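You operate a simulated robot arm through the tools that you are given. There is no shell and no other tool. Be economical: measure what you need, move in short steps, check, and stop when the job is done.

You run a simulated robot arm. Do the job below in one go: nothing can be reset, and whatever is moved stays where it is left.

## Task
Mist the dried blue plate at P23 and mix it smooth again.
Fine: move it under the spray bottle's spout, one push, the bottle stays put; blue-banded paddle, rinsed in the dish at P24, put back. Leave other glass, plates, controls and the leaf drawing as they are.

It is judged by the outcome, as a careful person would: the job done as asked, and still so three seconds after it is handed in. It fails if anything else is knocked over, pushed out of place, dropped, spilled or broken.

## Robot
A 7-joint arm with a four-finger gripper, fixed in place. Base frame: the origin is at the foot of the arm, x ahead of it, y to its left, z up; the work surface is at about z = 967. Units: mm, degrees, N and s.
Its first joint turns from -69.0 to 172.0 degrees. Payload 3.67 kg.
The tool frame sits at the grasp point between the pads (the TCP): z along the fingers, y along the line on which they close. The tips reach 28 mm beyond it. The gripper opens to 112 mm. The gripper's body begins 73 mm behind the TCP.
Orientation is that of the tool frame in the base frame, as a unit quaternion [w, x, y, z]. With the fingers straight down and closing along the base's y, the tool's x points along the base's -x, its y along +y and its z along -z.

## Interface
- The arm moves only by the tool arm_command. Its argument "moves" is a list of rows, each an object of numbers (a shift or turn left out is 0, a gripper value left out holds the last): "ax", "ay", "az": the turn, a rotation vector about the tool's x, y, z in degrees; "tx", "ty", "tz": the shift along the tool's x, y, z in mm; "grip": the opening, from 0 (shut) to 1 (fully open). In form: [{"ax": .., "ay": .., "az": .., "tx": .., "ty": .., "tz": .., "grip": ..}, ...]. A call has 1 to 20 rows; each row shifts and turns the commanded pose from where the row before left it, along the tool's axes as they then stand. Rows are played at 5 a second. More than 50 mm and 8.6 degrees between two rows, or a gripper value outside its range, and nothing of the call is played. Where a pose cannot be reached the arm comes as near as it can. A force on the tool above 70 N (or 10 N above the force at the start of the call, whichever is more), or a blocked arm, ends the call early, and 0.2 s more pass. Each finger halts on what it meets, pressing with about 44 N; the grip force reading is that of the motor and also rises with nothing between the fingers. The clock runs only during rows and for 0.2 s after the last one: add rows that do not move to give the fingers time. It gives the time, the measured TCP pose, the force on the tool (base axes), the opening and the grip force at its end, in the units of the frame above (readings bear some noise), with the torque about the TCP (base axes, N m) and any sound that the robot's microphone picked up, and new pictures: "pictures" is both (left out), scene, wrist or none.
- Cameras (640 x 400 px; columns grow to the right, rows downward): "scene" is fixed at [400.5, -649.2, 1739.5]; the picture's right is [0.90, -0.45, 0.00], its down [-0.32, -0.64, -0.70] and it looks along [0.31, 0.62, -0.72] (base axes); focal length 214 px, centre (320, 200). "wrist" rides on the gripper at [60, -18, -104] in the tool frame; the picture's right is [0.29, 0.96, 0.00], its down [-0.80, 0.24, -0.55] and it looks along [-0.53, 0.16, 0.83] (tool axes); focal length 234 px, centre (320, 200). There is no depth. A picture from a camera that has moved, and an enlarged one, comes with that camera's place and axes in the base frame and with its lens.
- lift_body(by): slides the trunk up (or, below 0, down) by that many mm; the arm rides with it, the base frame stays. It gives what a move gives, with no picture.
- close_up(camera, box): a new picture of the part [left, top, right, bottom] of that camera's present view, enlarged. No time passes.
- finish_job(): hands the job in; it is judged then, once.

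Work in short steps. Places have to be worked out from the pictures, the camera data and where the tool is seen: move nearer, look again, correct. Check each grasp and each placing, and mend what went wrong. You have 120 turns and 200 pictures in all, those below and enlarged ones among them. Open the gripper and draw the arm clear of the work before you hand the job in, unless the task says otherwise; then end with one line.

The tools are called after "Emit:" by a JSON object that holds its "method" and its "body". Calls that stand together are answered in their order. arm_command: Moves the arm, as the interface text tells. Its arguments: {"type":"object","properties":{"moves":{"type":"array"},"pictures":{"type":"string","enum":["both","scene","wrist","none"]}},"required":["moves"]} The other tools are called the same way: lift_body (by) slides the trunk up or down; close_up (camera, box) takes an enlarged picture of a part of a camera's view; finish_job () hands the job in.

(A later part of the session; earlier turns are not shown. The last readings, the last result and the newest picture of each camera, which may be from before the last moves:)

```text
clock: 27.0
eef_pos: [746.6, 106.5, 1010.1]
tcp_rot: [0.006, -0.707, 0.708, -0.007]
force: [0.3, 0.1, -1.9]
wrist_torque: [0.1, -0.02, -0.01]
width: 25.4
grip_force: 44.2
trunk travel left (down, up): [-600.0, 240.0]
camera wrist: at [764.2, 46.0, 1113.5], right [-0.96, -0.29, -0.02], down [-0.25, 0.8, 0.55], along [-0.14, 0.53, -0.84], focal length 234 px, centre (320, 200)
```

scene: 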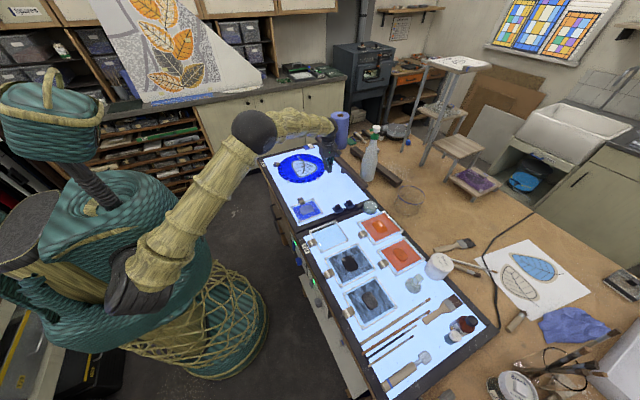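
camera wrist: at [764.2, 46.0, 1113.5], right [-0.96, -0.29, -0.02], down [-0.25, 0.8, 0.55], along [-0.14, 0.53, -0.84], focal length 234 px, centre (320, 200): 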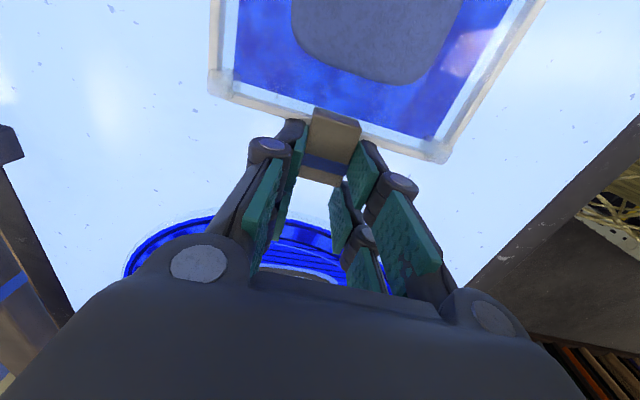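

Still held. Second half of the carry.

Emit:
{"method": "arm_command", "body": {"moves": [{"tx": -2, "ty": -3}, {"tx": -3, "ty": -6}, {"tx": -4, "ty": -9}, {"tx": -5, "ty": -11}, {"tx": -5, "ty": -11}, {"tx": -5, "ty": -11}, {"tx": -5, "ty": -11}, {"tx": -5, "ty": -11}, {"tx": -5, "ty": -11}, {"tx": -4, "ty": -11}, {"tx": -3, "ty": -9}, {"tx": -2, "ty": -6}, {"ty": -3}, {}], "pictures": "both"}}

Emit:
{"method": "close_up", "body": {"camera": "scene", "box": [300, 120, 420, 220]}}

Emit:
{"method": "close_up", "body": {"camera": "wrist", "box": [0, 0, 480, 200]}}

```text
clock: 30.0
eef_pos: [858.8, 154.8, 1013.5]
tcp_rot: [0.007, -0.706, 0.708, -0.007]
force: [-5.4, 0.1, 10.1]
wrist_torque: [0.4, 0.39, 0.12]
width: 25.3
grip_force: 44.4
trunk travel left (down, up): [-600.0, 240.0]
camera wrist: at [876.0, 94.4, 1117.6], right [-0.96, -0.29, -0.02], down [-0.25, 0.8, 0.55], along [-0.14, 0.53, -0.84], focal length 234 px, centre (320, 200)
```

scene: 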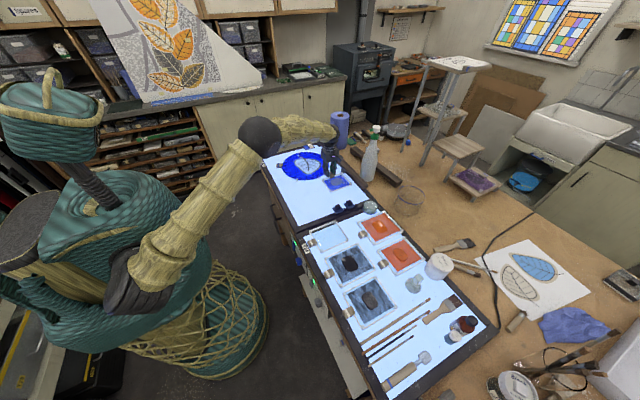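
wrist: 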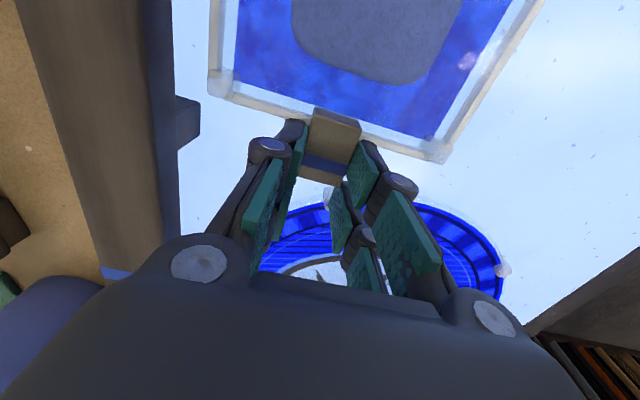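

```text
4.00 times, centred on (360, 170) of scene
camera zoom: at [400.5, -649.2, 1739.5], right [0.9, -0.45, 0.0], down [-0.32, -0.64, -0.7], along [0.31, 0.62, -0.72], focal length 858 px, centre (160, 320)
```

zoom: 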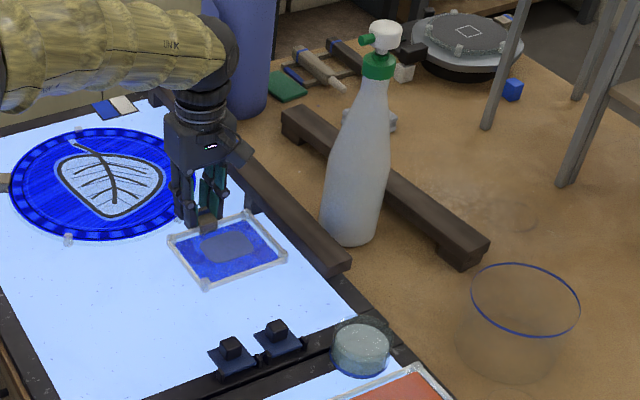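

```text
1.33 times, centred on (240, 100) of wrist
camera zoom: at [876.0, 94.4, 1117.6], right [-0.96, -0.29, -0.02], down [-0.25, 0.8, 0.55], along [-0.14, 0.53, -0.84], focal length 312 px, centre (427, 333)
```

zoom: 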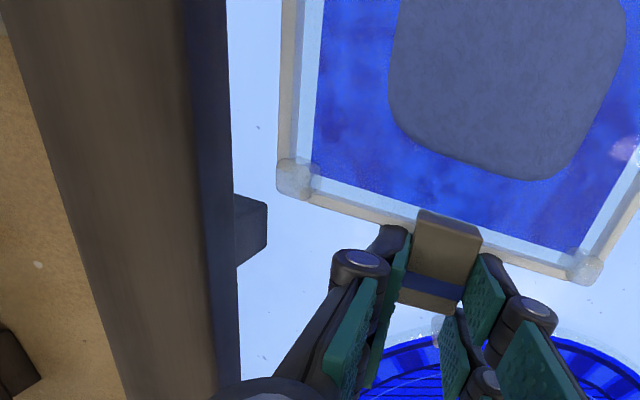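

There's an unexpected contact force (−5, +10 N), and the round leaf plate looks shifted. I stop and look closely.

Emit:
{"method": "close_up", "body": {"camera": "scene", "box": [262, 140, 362, 200]}}

Emit:
{"method": "close_up", "body": {"camera": "wrist", "box": [220, 100, 540, 320]}}

Emit:
{"method": "close_up", "body": {"camera": "scene", "box": [315, 160, 345, 185]}}

```text
6.40 times, centred on (312, 170) of scene
camera zoom: at [400.5, -649.2, 1739.5], right [0.9, -0.45, 0.0], down [-0.32, -0.64, -0.7], along [0.31, 0.62, -0.72], focal length 1373 px, centre (371, 392)
```

zoom: 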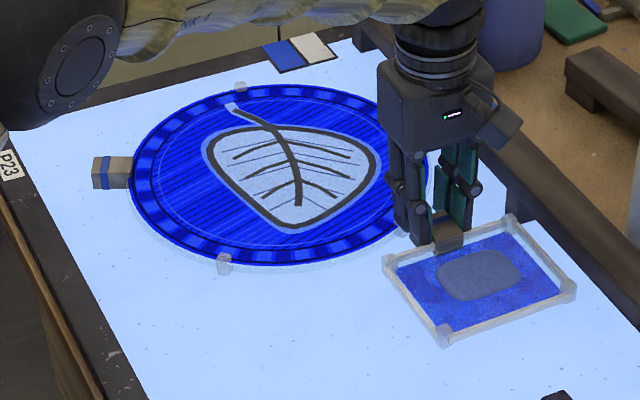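

```text
1.82 times, centred on (380, 210) of wrist
camera zoom: at [876.0, 94.4, 1117.6], right [-0.96, -0.29, -0.02], down [-0.25, 0.8, 0.55], along [-0.14, 0.53, -0.84], focal length 426 px, centre (211, 182)
```

zoom: 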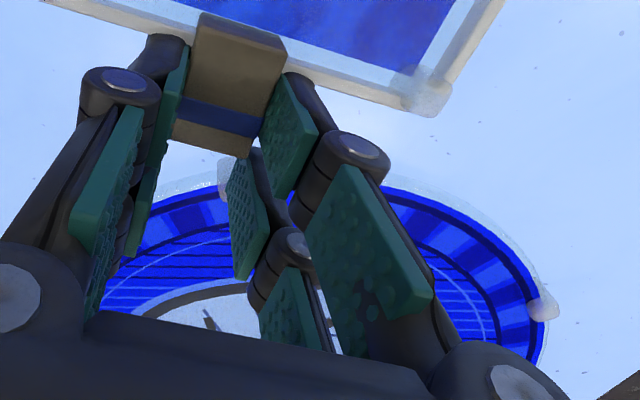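

```text
16.00 times, centred on (330, 172) of scene
camera zoom: at [400.5, -649.2, 1739.5], right [0.9, -0.45, 0.0], down [-0.32, -0.64, -0.7], along [0.31, 0.62, -0.72], focal length 3432 px, centre (160, 640)
```

zoom: 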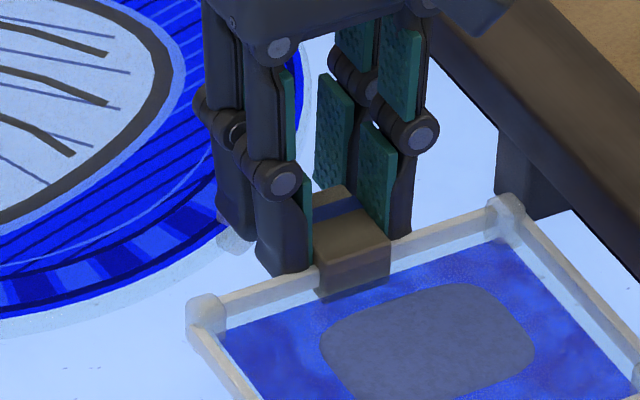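

The gripper's rear prong caught the round plate's corner stud and shifted it (~28 mm, ~11°). I'll first back off 14 mm in −y and set the small plate down, then restore the round plate by its handle.

Emit:
{"method": "arm_command", "body": {"moves": [{"tx": 4}, {"tx": 5}, {"tx": 5}, {}, {"tz": 4}, {"tz": 4}, {"tz": 3}, {}], "pictures": "wrist"}}

Emit:
{"method": "close_up", "body": {"camera": "scene", "box": [262, 140, 362, 200]}}

```text
clock: 31.6
eef_pos: [859.0, 141.0, 1013.3]
tcp_rot: [0.014, -0.705, 0.709, -0.009]
force: [-7.6, 3.8, 44.1]
wrist_torque: [1.28, 1.02, 0.33]
width: 25.2
grip_force: 44.8
trunk travel left (down, up): [-600.0, 240.0]
stopped in row 8: the force on the tool passed its limit at 72 N (the readings are from after the stop); the commanded pose is now the measured one
camera wrist: at [875.5, 79.7, 1117.1], right [-0.96, -0.28, -0.03], down [-0.25, 0.79, 0.55], along [-0.13, 0.54, -0.83], focal length 234 px, centre (320, 200)
```

wrist: 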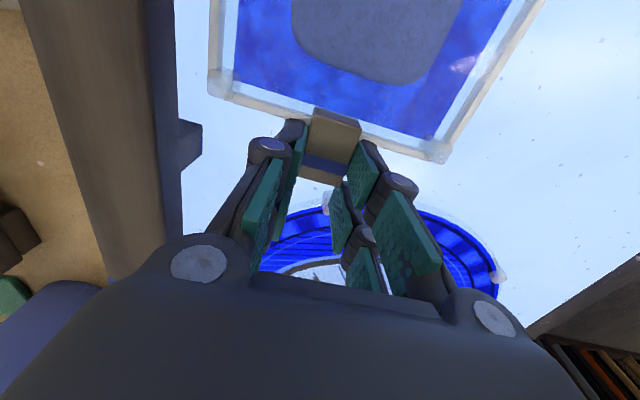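

```text
6.40 times, centred on (312, 170) of scene
camera zoom: at [400.5, -649.2, 1739.5], right [0.9, -0.45, 0.0], down [-0.32, -0.64, -0.7], along [0.31, 0.62, -0.72], focal length 1373 px, centre (371, 392)
```

zoom: 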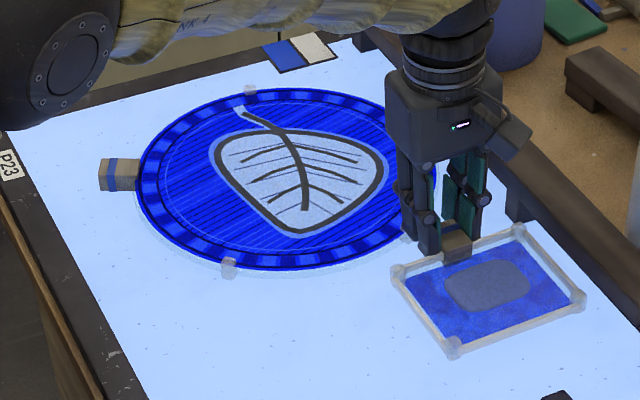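

The rear prong is standing on the round plate's stud. I lift straight up to release it.

Emit:
{"method": "arm_command", "body": {"moves": [{"tz": -5}, {"tz": -8}, {"tz": -8}, {}], "pictures": "wrist"}}

Emit:
{"method": "close_up", "body": {"camera": "scene", "box": [262, 140, 362, 200]}}

Emit:
{"method": "close_up", "body": {"camera": "scene", "box": [315, 160, 345, 185]}}

```text
clock: 32.6
eef_pos: [861.6, 142.2, 1023.8]
tcp_rot: [0.008, -0.707, 0.708, -0.007]
force: [0.4, 0.5, -0.6]
wrist_torque: [0.08, -0.02, 0.01]
width: 25.3
grip_force: 44.0
trunk travel left (down, up): [-600.0, 240.0]
camera wrist: at [877.1, 81.1, 1128.5], right [-0.96, -0.29, -0.02], down [-0.25, 0.8, 0.55], along [-0.14, 0.53, -0.83], focal length 234 px, centre (320, 200)
```

wrist: 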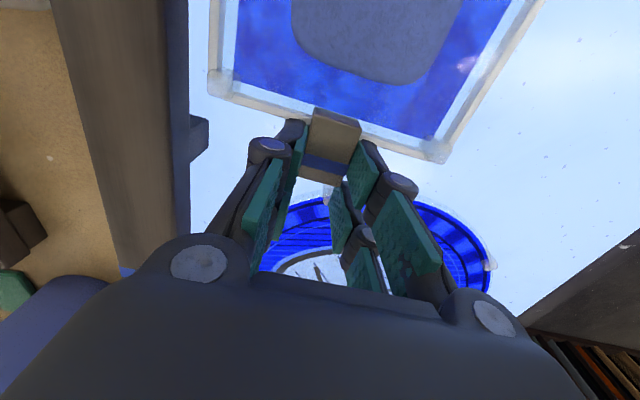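

```text
6.40 times, centred on (312, 170) of scene
camera zoom: at [400.5, -649.2, 1739.5], right [0.9, -0.45, 0.0], down [-0.32, -0.64, -0.7], along [0.31, 0.62, -0.72], focal length 1373 px, centre (371, 392)
```

zoom: 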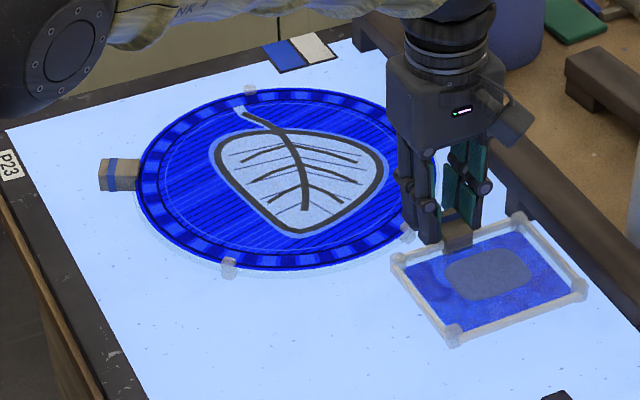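

```text
16.00 times, centred on (330, 172) of scene
camera zoom: at [400.5, -649.2, 1739.5], right [0.9, -0.45, 0.0], down [-0.32, -0.64, -0.7], along [0.31, 0.62, -0.72], focal length 3432 px, centre (160, 640)
```

zoom: 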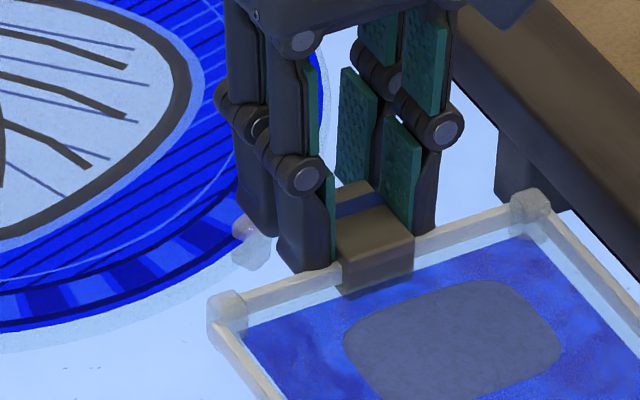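

Released. I move 32 mm toward −y, clear of the stud, and lower the plate there for now.

Emit:
{"method": "arm_command", "body": {"moves": [{"tx": 8}, {"tx": 8}, {"tx": 8}, {"tx": 8}, {"tz": 6}, {"tz": 6}, {"tz": 5}, {"tz": 3}, {}], "pictures": "wrist"}}

Emit:
{"method": "close_up", "body": {"camera": "scene", "box": [262, 140, 362, 200]}}

```text
clock: 34.6
eef_pos: [861.1, 108.9, 1005.7]
tcp_rot: [0.009, -0.707, 0.708, -0.008]
force: [-0.3, -0.2, -1.6]
wrist_torque: [0.12, -0.02, -0.02]
width: 25.3
grip_force: 44.0
trunk travel left (down, up): [-600.0, 240.0]
camera wrist: at [877.6, 48.7, 1109.7], right [-0.96, -0.29, -0.02], down [-0.25, 0.8, 0.55], along [-0.14, 0.53, -0.83], focal length 234 px, centre (320, 200)
```

wrist: 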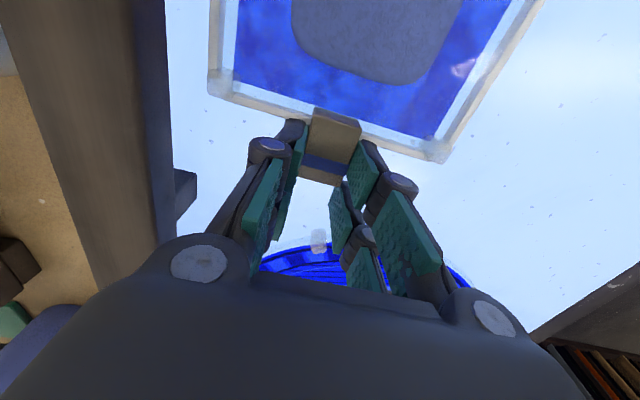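

```text
6.40 times, centred on (312, 170) of scene
camera zoom: at [400.5, -649.2, 1739.5], right [0.9, -0.45, 0.0], down [-0.32, -0.64, -0.7], along [0.31, 0.62, -0.72], focal length 1373 px, centre (371, 392)
```

zoom: 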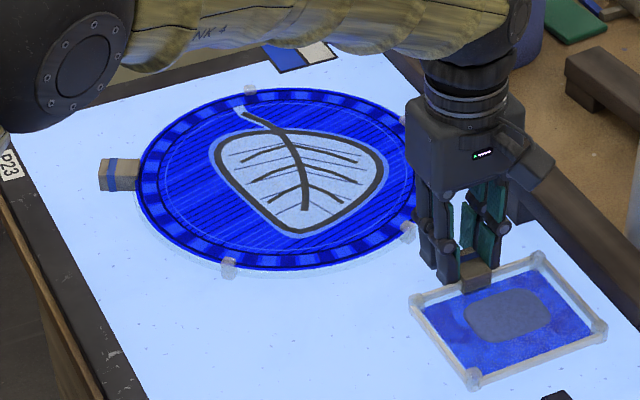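

Still airborne (−1.6 N). Lowering the last millimetres and releasing a little.

Emit:
{"method": "arm_command", "body": {"moves": [{"tz": 3}, {"tz": 3}, {"tz": 2}, {}], "pictures": "none"}}

```text
clock: 35.6
eef_pos: [860.3, 109.1, 998.5]
tcp_rot: [0.009, -0.706, 0.708, -0.007]
force: [2.5, 1.4, 5.1]
wrist_torque: [-0.74, 0.38, 0.2]
width: 25.2
grip_force: 44.2
trunk travel left (down, up): [-600.0, 240.0]
```

Touchdown at 998.5. I open moderately, then rise.

Emit:
{"method": "arm_command", "body": {"moves": [{"grip": 0.3}, {"grip": 0.42}, {}, {"tz": -20}, {"tz": -40}, {"tz": -40}, {"tz": -40}], "pictures": "both"}}

Emit:
{"method": "close_up", "body": {"camera": "scene", "box": [262, 140, 362, 200]}}

```text
clock: 37.2
eef_pos: [857.3, 109.9, 1139.9]
tcp_rot: [0.009, -0.707, 0.708, -0.008]
force: [-0.7, -0.3, -0.1]
wrist_torque: [0.01, 0.0, 0.03]
width: 47.4
grip_force: 0.1
trunk travel left (down, up): [-600.0, 240.0]
camera wrist: at [873.3, 49.5, 1243.1], right [-0.96, -0.29, -0.02], down [-0.25, 0.8, 0.55], along [-0.14, 0.53, -0.83], focal length 234 px, centre (320, 200)
```

scene: 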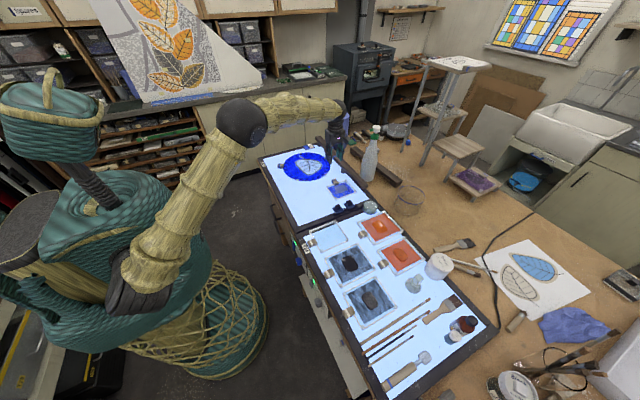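
wrist: 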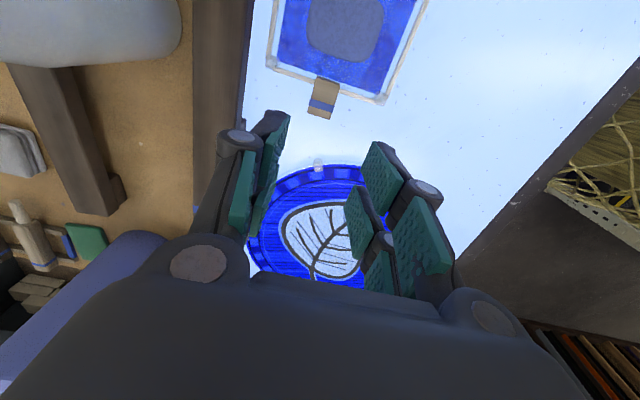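

```text
6.40 times, centred on (312, 170) of scene
camera zoom: at [400.5, -649.2, 1739.5], right [0.9, -0.45, 0.0], down [-0.32, -0.64, -0.7], along [0.31, 0.62, -0.72], focal length 1373 px, centre (371, 392)
```

zoom: 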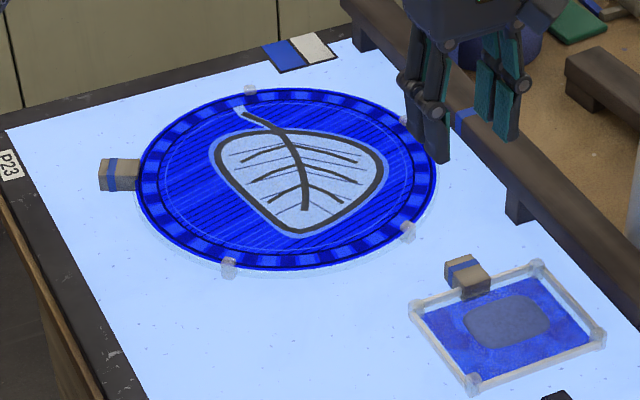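

Small plate is down safely. The round plate needs to be turned ≈ −12° and its handle moved from ≈(643,354) back to ≈(627,379). I turn the gripper to align with that handle and hover over it.

Emit:
{"method": "arm_command", "body": {"moves": [{"az": 8.5}, {"az": 8.5}, {"az": 8.5}, {"az": 8.5}, {"az": 8.5}, {"az": 8.5}, {"az": 8.5}, {"az": 8.5}, {"az": 8.5}, {"az": 8.5}, {"az": 8.5}, {"az": 8.5}, {"az": 8.5}, {"az": 5.5}, {"tx": 43, "ty": 18}, {"tx": 43, "ty": 18}, {"tx": 43, "ty": 18}, {"tx": 43, "ty": 18}, {"tx": 43, "ty": 18}, {"tx": 43, "ty": 18}], "pictures": "none"}}

Emit:
{"method": "arm_command", "body": {"moves": [{"tx": 43, "ty": 18}, {"tz": 10}, {}], "pictures": "both"}}

Emit:
{"method": "close_up", "body": {"camera": "wrist", "box": [180, 0, 500, 200]}}

```text
clock: 40.8
eef_pos: [789.9, 160.7, 1040.8]
tcp_rot: [-0.079, 0.256, 0.963, 0.015]
force: [-0.8, -0.1, 0.2]
wrist_torque: [-0.01, 0.01, 0.01]
width: 46.7
grip_force: 0.1
trunk travel left (down, up): [-600.0, 240.0]
stopped in row 17: the arm was blocked; the commanded pose is now the measured one
```

```text
clock: 41.8
eef_pos: [772.5, 175.6, 1029.1]
tcp_rot: [-0.098, 0.275, 0.956, 0.029]
force: [-0.7, 0.1, 0.3]
wrist_torque: [0.06, -0.03, 0.0]
width: 47.2
grip_force: 0.1
trunk travel left (down, up): [-600.0, 240.0]
stopped in row 3: the arm was blocked; the commanded pose is now the measured one
camera wrist: at [732.9, 178.8, 1143.1], right [0.27, 0.96, 0.06], down [0.88, -0.27, 0.38], along [0.38, -0.05, -0.92], focal length 234 px, centre (320, 200)
```

scene: 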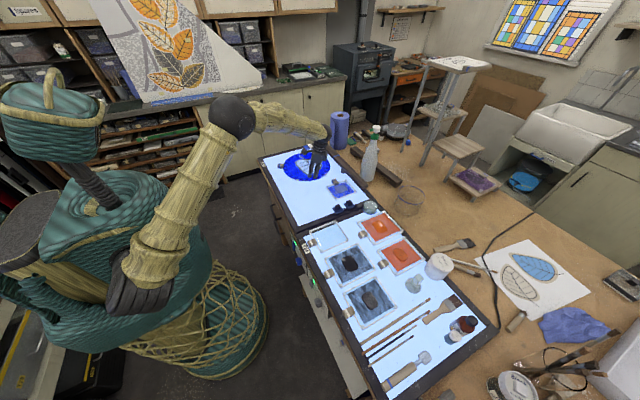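
wrist: 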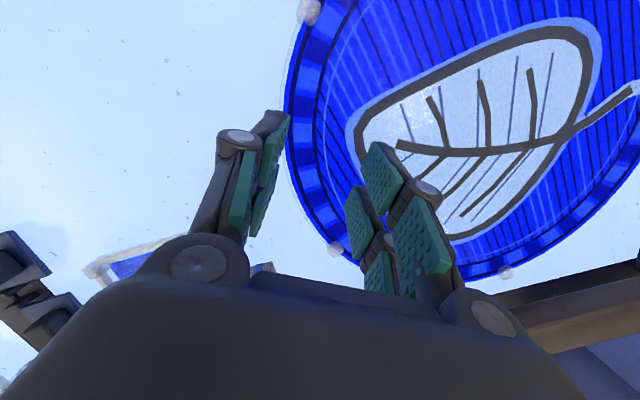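

```text
2.00 times, centred on (340, 100) of wrist
camera zoom: at [732.9, 178.8, 1143.1], right [0.27, 0.96, 0.06], down [0.88, -0.27, 0.38], along [0.38, -0.05, -0.92], focal length 468 px, centre (280, 400)
```

zoom: 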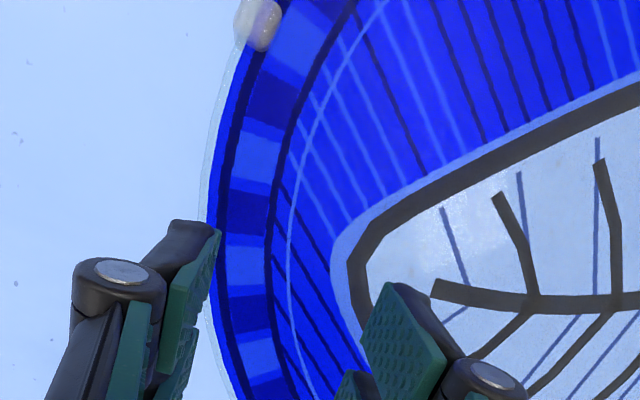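

The wrist hit a limit turning that way and sagged, without contact. I retreat upward and turn back, to use the opposite grip orientation instead.

Emit:
{"method": "arm_command", "body": {"moves": [{"tz": -15, "az": -4}, {"tz": -20, "az": -6}, {"tz": -20, "az": -8}, {"tz": -20, "az": -8}, {"tz": -20, "az": -8}, {}], "pictures": "scene"}}

Emit:
{"method": "close_up", "body": {"camera": "scene", "box": [262, 140, 362, 200]}}

```text
clock: 43.2
eef_pos: [787.3, 167.9, 1122.2]
tcp_rot: [-0.085, -0.02, 0.995, 0.054]
force: [0.4, -0.1, -0.3]
wrist_torque: [-0.01, -0.04, 0.03]
width: 47.3
grip_force: 0.1
trunk travel left (down, up): [-600.0, 240.0]
```

scene: 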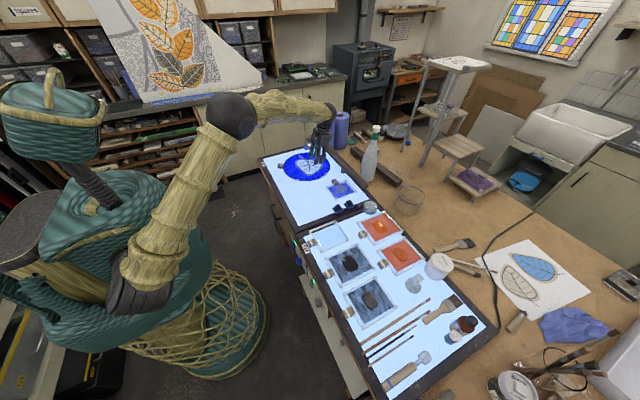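

```text
6.40 times, centred on (312, 170) of scene
camera zoom: at [400.5, -649.2, 1739.5], right [0.9, -0.45, 0.0], down [-0.32, -0.64, -0.7], along [0.31, 0.62, -0.72], focal length 1373 px, centre (371, 392)
```

zoom: 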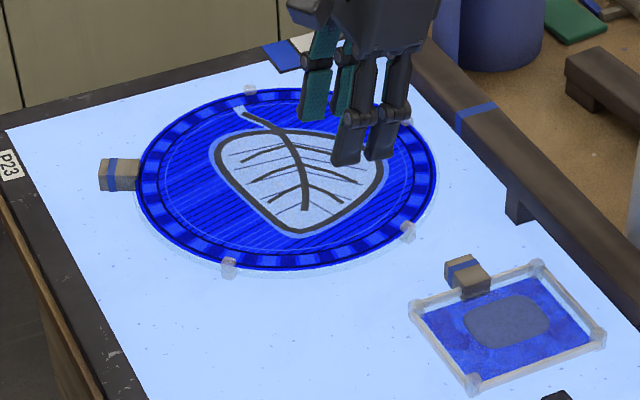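

Round plate untouched by that. I level the tool and turn toward yaw 334°.

Emit:
{"method": "arm_command", "body": {"moves": [{"ax": 3, "ay": -4.9, "tz": -15}, {"ax": 3, "ay": -4.9, "tz": -15}, {"az": -8.4}, {"az": -8.4}, {"az": -8.4}, {"az": -8.4}, {"az": -8.4}, {"az": -8.4}, {"az": -8.4}, {"az": -8.4}, {"az": -8.4}, {"az": -8.4}, {"az": -8.4}, {"az": -8.4}, {"az": -8.4}, {"az": -8.4}, {"az": -8.4}, {"az": -8.4}, {"az": -8.4}, {"az": -8.4}], "pictures": "none"}}

```text
clock: 47.4
eef_pos: [791.9, 165.2, 1151.0]
tcp_rot: [-0.005, 0.973, -0.229, 0.0]
force: [0.6, 1.0, -0.2]
wrist_torque: [-0.01, 0.01, 0.02]
width: 47.3
grip_force: 0.1
trunk travel left (down, up): [-600.0, 240.0]
```

Yaw is good and level. Now shift over the round plate's handle and look.

Emit:
{"method": "arm_command", "body": {"moves": [{"tx": -37.3, "ty": -17}, {"tx": -37.3, "ty": -17}, {"tx": -37.3, "ty": -17}, {"tx": -37.3, "ty": -17}, {"tx": -37.3, "ty": -17}, {"tx": -37.3, "ty": -17}, {"tz": 30}, {"tz": 30}, {}], "pictures": "wrist"}}

Emit:
{"method": "close_up", "body": {"camera": "wrist", "box": [180, 60, 500, 260]}}

Emit:
{"method": "close_up", "body": {"camera": "scene", "box": [250, 140, 310, 180]}}

```text
clock: 49.4
eef_pos: [646.3, 349.6, 1105.4]
tcp_rot: [-0.015, 0.971, -0.239, -0.002]
force: [0.5, 0.3, -0.2]
wrist_torque: [-0.03, -0.03, 0.01]
width: 47.1
grip_force: 0.0
trunk travel left (down, up): [-600.0, 240.0]
camera wrist: at [708.8, 334.6, 1208.7], right [-0.19, -0.98, -0.03], down [-0.82, 0.14, 0.56], along [-0.54, 0.13, -0.83], focal length 234 px, centre (320, 200)
```

wrist: 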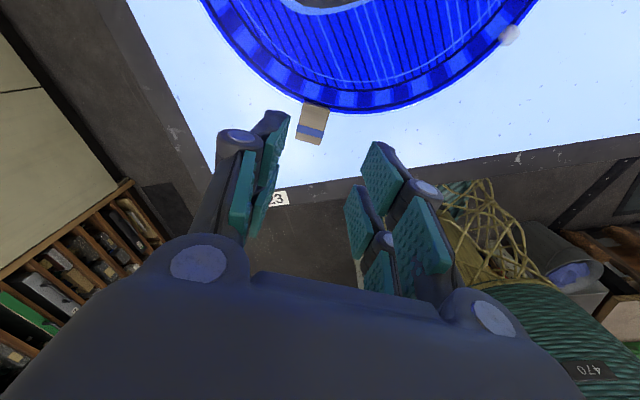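

```text
2.00 times, centred on (340, 160) of wrist
camera zoom: at [708.8, 334.6, 1208.7], right [-0.19, -0.98, -0.03], down [-0.82, 0.14, 0.56], along [-0.54, 0.13, -0.83], focal length 468 px, centre (280, 280)
```

zoom: 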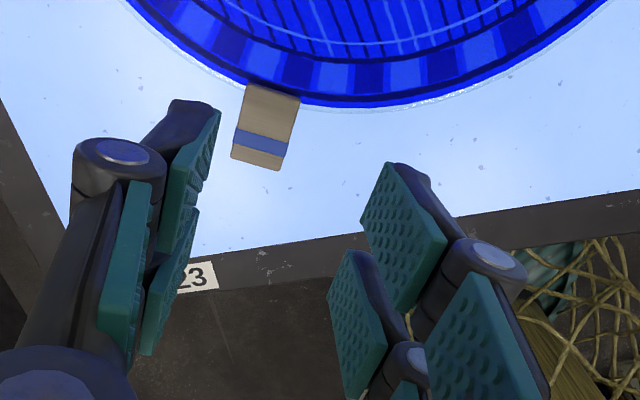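

```text
10.00 times, centred on (280, 160) of scene
camera zoom: at [400.5, -649.2, 1739.5], right [0.9, -0.45, 0.0], down [-0.32, -0.64, -0.7], along [0.31, 0.62, -0.72], focal length 2145 px, centre (720, 600)
```

zoom: 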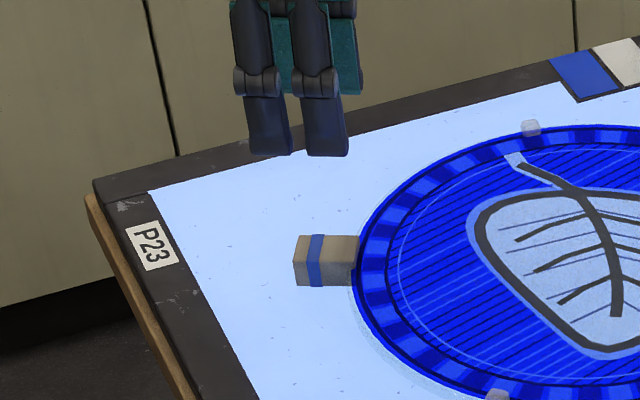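

Handle runs from ≈(665,353) to (634,368). I shift to (638,366), open slightly more, lower to z≈1030 and check.

Emit:
{"method": "arm_command", "body": {"moves": [{"tx": -15, "ty": -10.7, "grip": 0.55}, {}, {"tz": 25}, {"tz": 25}, {"tz": 22}, {}], "pictures": "wrist"}}

Emit:
{"method": "close_up", "body": {"camera": "wrist", "box": [180, 60, 500, 260]}}

Emit:
{"method": "close_up", "body": {"camera": "scene", "box": [260, 145, 305, 175]}}

```text
clock: 51.0
eef_pos: [650.6, 357.6, 1042.4]
tcp_rot: [-0.025, 0.968, -0.248, -0.008]
force: [0.2, 0.3, -0.3]
wrist_torque: [0.0, -0.04, 0.04]
width: 61.7
grip_force: 0.1
trunk travel left (down, up): [-600.0, 240.0]
stopped in row 6: the arm was blocked; the commanded pose is now the measured one
camera wrist: at [713.6, 339.1, 1145.9], right [-0.21, -0.98, -0.05], down [-0.81, 0.15, 0.56], along [-0.54, 0.16, -0.82], focal length 234 px, centre (320, 200)
```

wrist: 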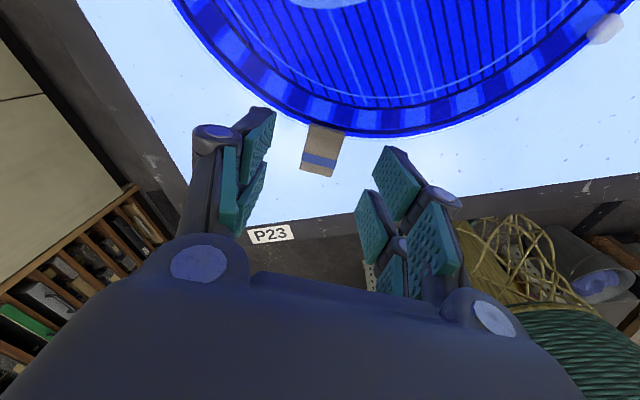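

```text
2.00 times, centred on (340, 160) of wrist
camera zoom: at [713.6, 339.1, 1145.9], right [-0.21, -0.98, -0.05], down [-0.81, 0.15, 0.56], along [-0.54, 0.16, -0.82], focal length 468 px, centre (280, 280)
```

zoom: 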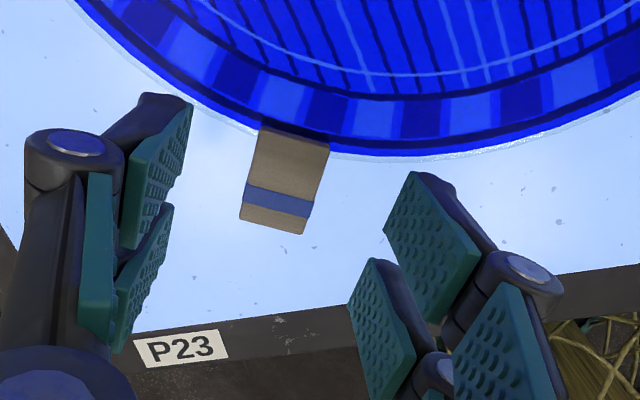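

```text
13.33 times, centred on (282, 160) of scene
camera zoom: at [400.5, -649.2, 1739.5], right [0.9, -0.45, 0.0], down [-0.32, -0.64, -0.7], along [0.31, 0.62, -0.72], focal length 2860 px, centre (820, 733)
```

zoom: 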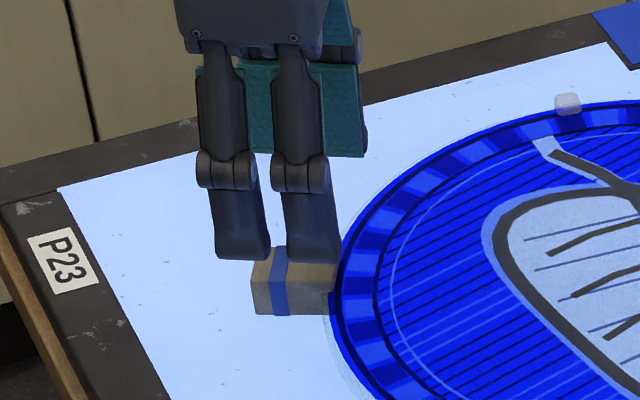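

The wrist reaches its limit at this yaw (tool blocked at 1042, untouched handle). The original handle direction is 12° back from here, so I raise and turn back 12°; gripping there will itself align the plate's handle.

Emit:
{"method": "arm_command", "body": {"moves": [{"tz": -15, "az": 5}, {"tz": -5, "az": 5}, {"az": 2}, {}, {}], "pictures": "none"}}

```text
clock: 52.2
eef_pos: [655.6, 352.2, 1061.9]
tcp_rot: [-0.028, 0.935, -0.354, -0.017]
force: [-0.9, 0.8, 0.4]
wrist_torque: [0.02, 0.01, -0.01]
width: 61.7
grip_force: 0.0
trunk travel left (down, up): [-600.0, 240.0]
```

Yaw ≈ 318°, slight 3.7° tilt. I level the tool and shift over the handle at ≈(639,365).

Emit:
{"method": "arm_command", "body": {"moves": [{"ax": -2.3, "ay": 3.0, "az": -2}, {"tx": -10.5}, {"tx": -10.5}, {}, {}], "pictures": "none"}}

```text
clock: 53.6
eef_pos: [659.8, 345.9, 1075.8]
tcp_rot: [-0.014, 0.934, -0.356, -0.014]
force: [0.3, 0.5, 0.5]
wrist_torque: [0.05, -0.01, 0.02]
width: 61.6
grip_force: 0.0
trunk travel left (down, up): [-600.0, 240.0]
stopped in row 5: the arm was blocked; the commanded pose is now the measured one
```

Still blocked and not by yaw: it's the position. I look at the whole arm for what hinders it.

Emit:
{"method": "arm_command", "body": {"moves": [{}], "pictures": "scene"}}

```text
clock: 54.0
eef_pos: [661.8, 347.0, 1075.2]
tcp_rot: [-0.014, 0.934, -0.357, -0.012]
force: [0.3, -0.2, -0.8]
wrist_torque: [-0.01, -0.02, 0.01]
width: 61.8
grip_force: 0.0
trunk travel left (down, up): [-600.0, 240.0]
```

scene: 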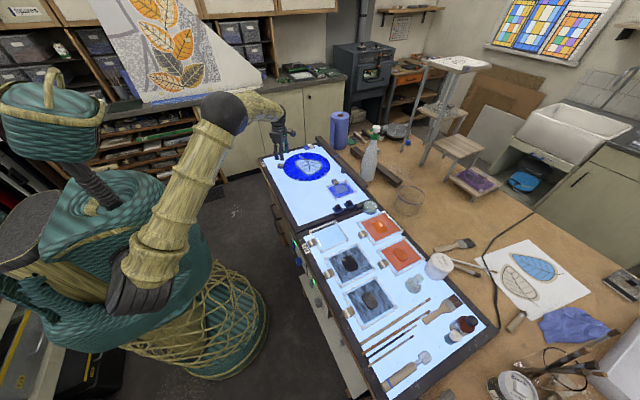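

The elbow is strongly folded there, so the handle is out of reach. Quasi-static pushing is reversible: I'll push stud B (now ≈(846,170)) back by ≈58 mm along −x with closed fingers, watching the picture. First go to (888,168) up high, yaw 270°.

Emit:
{"method": "arm_command", "body": {"moves": [{"az": 8.2, "tz": -12}, {"az": 8.2, "tz": -12}, {"az": 8.2, "tz": -12}, {"az": 8.2, "tz": -12}, {"az": 8.2, "tz": -12}, {"az": 8.2, "tz": -12, "grip": 0}, {"tx": 30, "ty": -37.5}, {"tx": 30, "ty": -37.5}, {"tx": 30, "ty": -37.5}, {"tx": 30, "ty": -37.5}, {"tx": 30, "ty": -37.5}, {"tx": 28, "ty": -37.5}, {}], "pictures": "none"}}

```text
clock: 56.8
eef_pos: [880.7, 164.1, 1139.7]
tcp_rot: [0.006, -0.703, 0.711, 0.015]
force: [-1.0, -0.3, 0.3]
wrist_torque: [-0.03, -0.03, -0.01]
width: 0.1
grip_force: 35.7
trunk travel left (down, up): [-600.0, 240.0]
```

Good. Level, fine-shift, lower to z≈1030 and look.

Emit:
{"method": "arm_command", "body": {"moves": [{"ax": 0.7, "ay": 1.7, "tx": -2, "ty": -8}, {"tz": 30}, {"tz": 30}, {"tz": 30}, {"tz": 20}, {}], "pictures": "wrist"}}

Emit:
{"method": "close_up", "body": {"camera": "scene", "box": [262, 140, 362, 200]}}

```text
clock: 58.2
eef_pos: [890.5, 166.9, 1027.2]
tcp_rot: [0.0, -0.704, 0.711, 0.001]
force: [0.1, -0.5, 0.6]
wrist_torque: [0.01, -0.01, -0.01]
width: 0.0
grip_force: 35.9
trunk travel left (down, up): [-600.0, 240.0]
camera wrist: at [909.0, 106.2, 1131.2], right [-0.96, -0.28, 0.0], down [-0.23, 0.8, 0.56], along [-0.15, 0.53, -0.83], focal length 234 px, centre (320, 200)
```

wrist: 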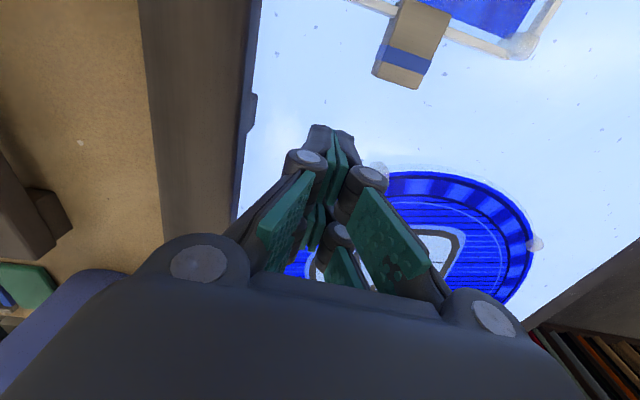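

```text
6.40 times, centred on (312, 170) of scene
camera zoom: at [400.5, -649.2, 1739.5], right [0.9, -0.45, 0.0], down [-0.32, -0.64, -0.7], along [0.31, 0.62, -0.72], focal length 1373 px, centre (371, 392)
```

zoom: 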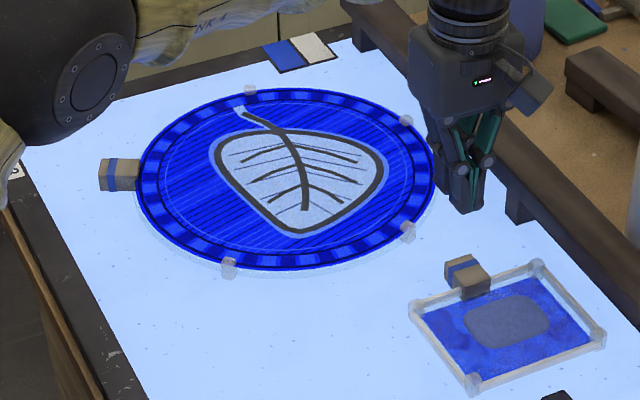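

Stud B confirmed at ≈(847,168). I lower to z≈1000 and push −x gently to TCP x≈835, then look.

Emit:
{"method": "arm_command", "body": {"moves": [{"tz": 10}, {"tz": 10}, {"tz": 6}, {"ty": 10}, {"ty": 10}, {"ty": 6}, {"ty": 5}, {"ty": 5}, {"ty": 5}, {"ty": 5}, {"ty": 5}, {"ty": 4}, {}], "pictures": "none"}}

Emit:
{"method": "close_up", "body": {"camera": "scene", "box": [262, 140, 362, 200]}}

```text
clock: 61.0
eef_pos: [834.6, 167.1, 1005.2]
tcp_rot: [0.003, -0.702, 0.712, 0.0]
force: [20.6, -1.0, 45.0]
wrist_torque: [0.75, -0.46, -0.36]
width: 5.8
grip_force: 35.9
trunk travel left (down, up): [-600.0, 240.0]
```

```text
6.40 times, centred on (312, 170) of scene
camera zoom: at [400.5, -649.2, 1739.5], right [0.9, -0.45, 0.0], down [-0.32, -0.64, -0.7], along [0.31, 0.62, -0.72], focal length 1373 px, centre (371, 392)
```

zoom: 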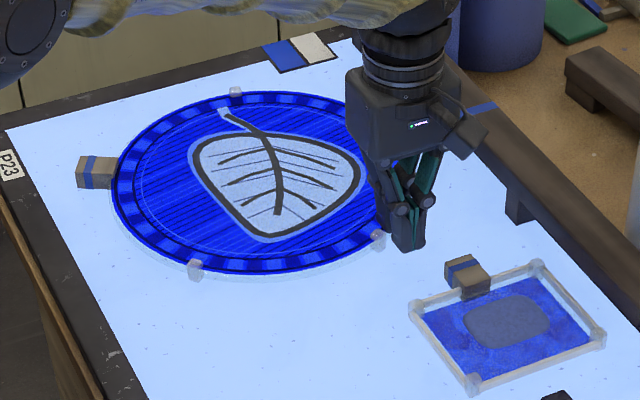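

The plate is coming back: about −9° and (−15,−5) mm remain. The needed motion at B is along (−0.9,−0.45), so I continue in that direction, easing the down-pressure slightly.

Emit:
{"method": "arm_command", "body": {"moves": [{"tz": -1, "ty": 4, "tx": 2}, {"ty": 4, "tx": 2}, {"ty": 4, "tx": 2}, {"ty": 4, "tx": 2}, {"ty": 4, "tx": 2}, {}], "pictures": "none"}}

Emit:
{"method": "close_up", "body": {"camera": "scene", "box": [262, 140, 362, 200]}}

```text
clock: 62.4
eef_pos: [813.6, 157.8, 1004.1]
tcp_rot: [0.002, -0.703, 0.711, 0.0]
force: [13.9, 10.5, 41.2]
wrist_torque: [0.95, -0.29, -0.16]
width: 6.1
grip_force: 35.7
trunk travel left (down, up): [-600.0, 240.0]
```

```text
6.40 times, centred on (312, 170) of scene
camera zoom: at [400.5, -649.2, 1739.5], right [0.9, -0.45, 0.0], down [-0.32, -0.64, -0.7], along [0.31, 0.62, -0.72], focal length 1373 px, centre (371, 392)
```

zoom: 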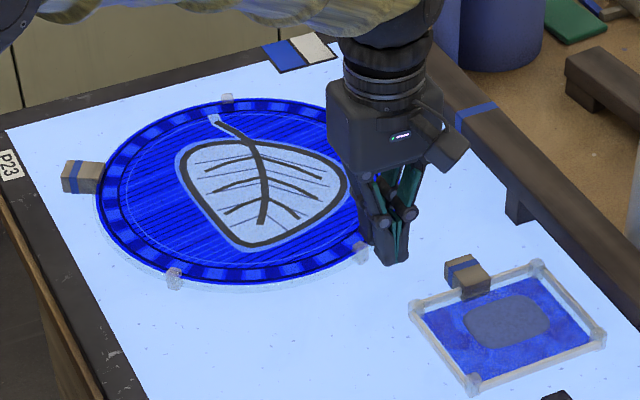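

Now centre is nearly right but ≈7° of clockwise turn remains. I nudge B 8 mm more along −x, then lift; next I'll push the opposite stud D by ≈+24 mm in x.

Emit:
{"method": "arm_command", "body": {"moves": [{"ty": 4}, {"ty": 4}, {"tz": -20}, {"tz": -40}, {"tz": -40}, {"tz": -40}, {}], "pictures": "wrist"}}

Emit:
{"method": "close_up", "body": {"camera": "scene", "box": [262, 140, 362, 200]}}

```text
clock: 64.0
eef_pos: [807.2, 157.9, 1142.3]
tcp_rot: [0.001, -0.703, 0.711, 0.002]
force: [0.4, 0.5, 0.4]
wrist_torque: [-0.01, 0.0, 0.0]
width: 0.0
grip_force: 36.0
trunk travel left (down, up): [-600.0, 240.0]
camera wrist: at [826.3, 96.9, 1245.9], right [-0.96, -0.28, 0.0], down [-0.23, 0.8, 0.56], along [-0.15, 0.53, -0.83], focal length 234 px, centre (320, 200)
```

wrist: 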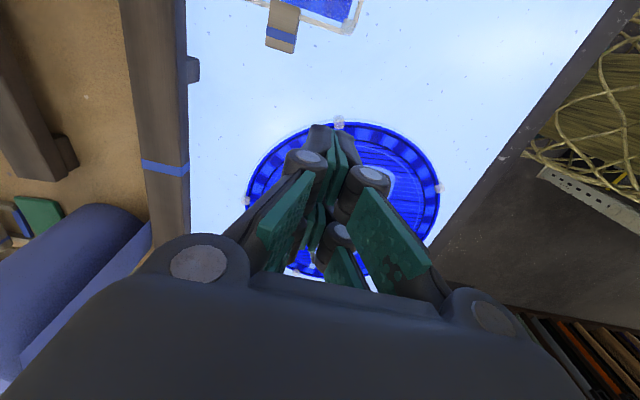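

```text
6.40 times, centred on (312, 170) of scene
camera zoom: at [400.5, -649.2, 1739.5], right [0.9, -0.45, 0.0], down [-0.32, -0.64, -0.7], along [0.31, 0.62, -0.72], focal length 1373 px, centre (371, 392)
```

zoom: 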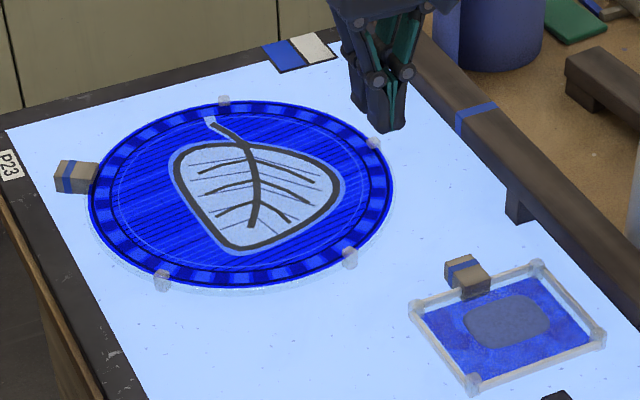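

Remaining: ≈4° clockwise and D needs (+23,+2) mm with B nearly fixed — one push on D's −x side does it. I fly to (745,445).

Emit:
{"method": "arm_command", "body": {"moves": [{"tx": -41, "ty": 9}, {"tx": -41, "ty": 9}, {"tx": -41, "ty": 9}, {"tx": -41, "ty": 9}, {"tx": -41, "ty": 9}, {"tx": -41, "ty": 9}, {"tx": -41, "ty": 8}, {}, {}], "pictures": "wrist"}}

Emit:
{"method": "close_up", "body": {"camera": "scene", "box": [262, 140, 362, 200]}}

```text
clock: 66.0
eef_pos: [754.6, 424.1, 1143.5]
tcp_rot: [0.001, -0.703, 0.711, 0.001]
force: [0.2, -0.7, -0.5]
wrist_torque: [0.04, 0.02, -0.01]
width: 0.0
grip_force: 36.1
out of reach, approached as far as the arm can: row 7
trunk travel left (down, up): [-600.0, 240.0]
camera wrist: at [772.7, 364.3, 1246.8], right [-0.96, -0.28, 0.0], down [-0.23, 0.8, 0.56], along [-0.15, 0.53, -0.83], focal length 234 px, centre (320, 200)
```

wrist: 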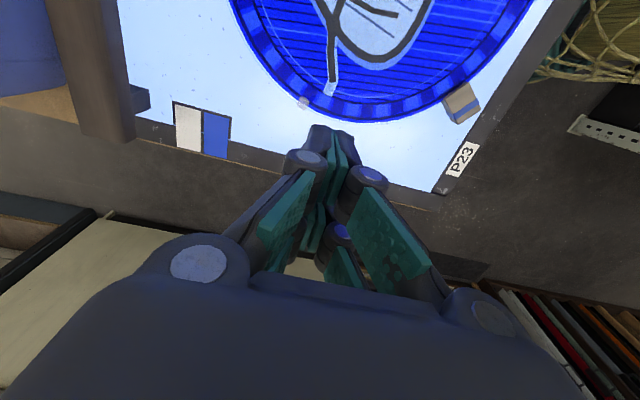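

```text
6.40 times, centred on (312, 170) of scene
camera zoom: at [400.5, -649.2, 1739.5], right [0.9, -0.45, 0.0], down [-0.32, -0.64, -0.7], along [0.31, 0.62, -0.72], focal length 1373 px, centre (371, 392)
```

zoom: 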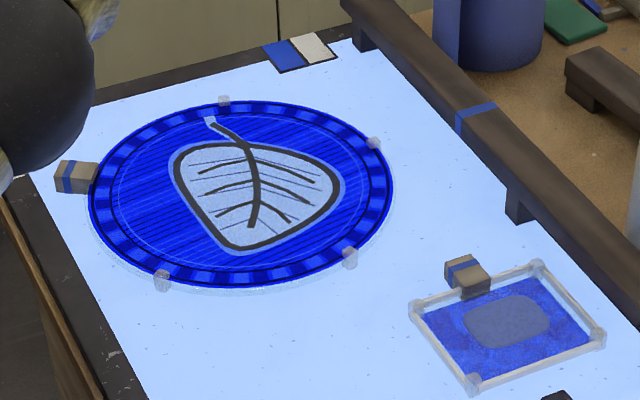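

Here y≈424 is the reach limit, but stud D (≈(776,421)) stands ≈9 mm above the glass, so I can push its −x side with tips just above the glass (TCP z≈1008). I back off in x and lower.

Emit:
{"method": "arm_command", "body": {"moves": [{"ty": 10, "tx": 4}, {"tz": 30}, {"tz": 30}, {"tz": 30}, {}, {}], "pictures": "wrist"}}

Emit:
{"method": "close_up", "body": {"camera": "scene", "box": [262, 140, 322, 180]}}

```text
clock: 67.4
eef_pos: [742.4, 420.5, 1053.8]
tcp_rot: [0.0, -0.703, 0.712, 0.001]
force: [-0.7, 0.0, 0.3]
wrist_torque: [-0.02, 0.01, 0.02]
width: 0.0
grip_force: 35.1
trunk travel left (down, up): [-600.0, 240.0]
camera wrist: at [761.9, 360.3, 1156.5], right [-0.96, -0.28, 0.0], down [-0.23, 0.8, 0.56], along [-0.15, 0.53, -0.83], focal length 234 px, centre (320, 200)
```

wrist: 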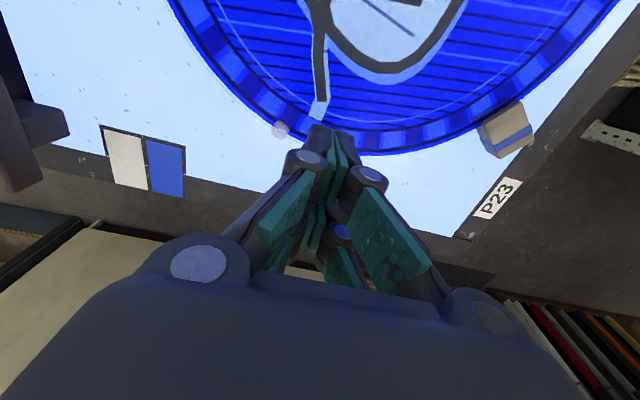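

```text
10.00 times, centred on (292, 160) of scene
camera zoom: at [400.5, -649.2, 1739.5], right [0.9, -0.45, 0.0], down [-0.32, -0.64, -0.7], along [0.31, 0.62, -0.72], focal length 2145 px, centre (600, 600)
```

zoom: 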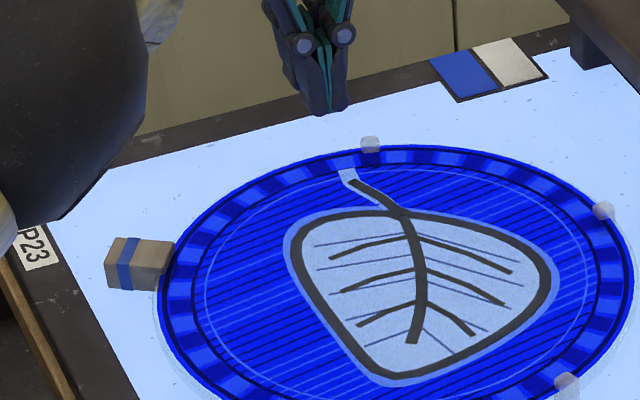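

D confirmed at ≈(776.6,420). Lower to ≈1009 and push +x.

Emit:
{"method": "arm_command", "body": {"moves": [{"tz": 20}, {"tz": 15}, {"tz": 9}, {}], "pictures": "none"}}

```text
clock: 68.4
eef_pos: [741.2, 420.9, 1009.0]
tcp_rot: [0.0, -0.702, 0.712, 0.001]
force: [0.1, -1.0, 0.5]
wrist_torque: [0.01, 0.0, 0.01]
width: 0.0
grip_force: 35.6
trunk travel left (down, up): [-600.0, 240.0]
```

Emit:
{"method": "arm_command", "body": {"moves": [{"ty": -6}, {"ty": -6}, {"ty": -5}, {"ty": -4}, {"ty": -4}, {"ty": -4}, {"ty": -4}, {}], "pictures": "none"}}

Emit:
{"method": "close_up", "body": {"camera": "scene", "box": [262, 140, 362, 200]}}

```text
clock: 70.2
eef_pos: [774.6, 421.0, 1010.2]
tcp_rot: [0.003, -0.703, 0.711, 0.001]
force: [-8.5, 1.2, 16.9]
wrist_torque: [0.03, 0.06, -0.01]
width: 0.1
grip_force: 35.7
trunk travel left (down, up): [-600.0, 240.0]
```

```text
6.40 times, centred on (312, 170) of scene
camera zoom: at [400.5, -649.2, 1739.5], right [0.9, -0.45, 0.0], down [-0.32, -0.64, -0.7], along [0.31, 0.62, -0.72], focal length 1373 px, centre (371, 392)
```

zoom: 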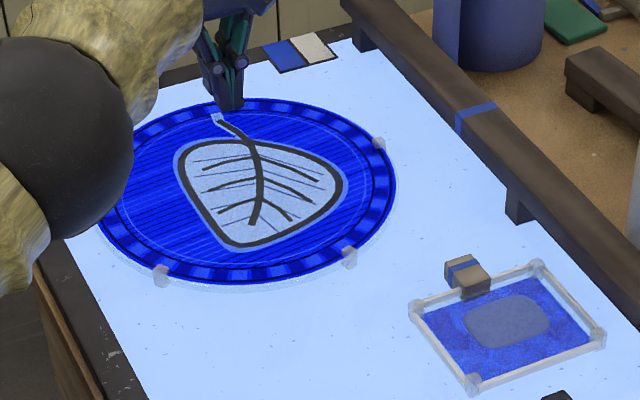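

It moves and turns the right way. I push on another 12 mm.

Emit:
{"method": "arm_command", "body": {"moves": [{"ty": -4}, {"ty": -4}, {"ty": -4}, {}], "pictures": "none"}}

Emit:
{"method": "close_up", "body": {"camera": "scene", "box": [262, 140, 362, 200]}}

```text
clock: 71.2
eef_pos: [786.1, 419.1, 1010.9]
tcp_rot: [0.001, -0.703, 0.711, 0.001]
force: [-8.2, -1.0, 15.4]
wrist_torque: [0.01, 0.1, 0.01]
width: 6.0
grip_force: 35.6
trunk travel left (down, up): [-600.0, 240.0]
```

```text
6.40 times, centred on (312, 170) of scene
camera zoom: at [400.5, -649.2, 1739.5], right [0.9, -0.45, 0.0], down [-0.32, -0.64, -0.7], along [0.31, 0.62, -0.72], focal length 1373 px, centre (371, 392)
```

zoom: 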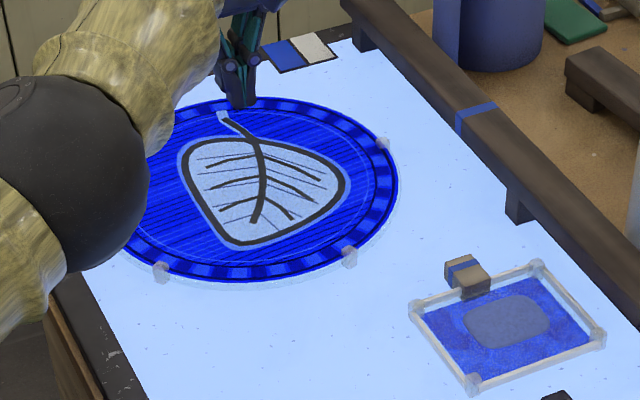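

Continuing: about 15 px at the leaf stem remain; another 12 mm push.

Emit:
{"method": "arm_command", "body": {"moves": [{"ty": -4}, {"ty": -4}, {"ty": -4}, {"ty": -3}, {}], "pictures": "none"}}

Emit:
{"method": "close_up", "body": {"camera": "scene", "box": [262, 140, 362, 200]}}

```text
clock: 72.4
eef_pos: [794.8, 421.1, 1010.9]
tcp_rot: [0.002, -0.703, 0.711, 0.0]
force: [-8.6, 2.0, 16.4]
wrist_torque: [0.09, 0.25, 0.03]
width: 5.7
grip_force: 36.1
out of reach, approached as far as the arm can: row 3
trunk travel left (down, up): [-600.0, 240.0]
```

```text
6.40 times, centred on (312, 170) of scene
camera zoom: at [400.5, -649.2, 1739.5], right [0.9, -0.45, 0.0], down [-0.32, -0.64, -0.7], along [0.31, 0.62, -0.72], focal length 1373 px, centre (371, 392)
```

zoom: 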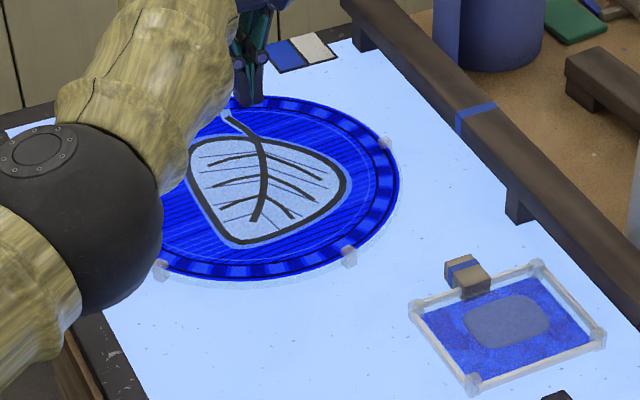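

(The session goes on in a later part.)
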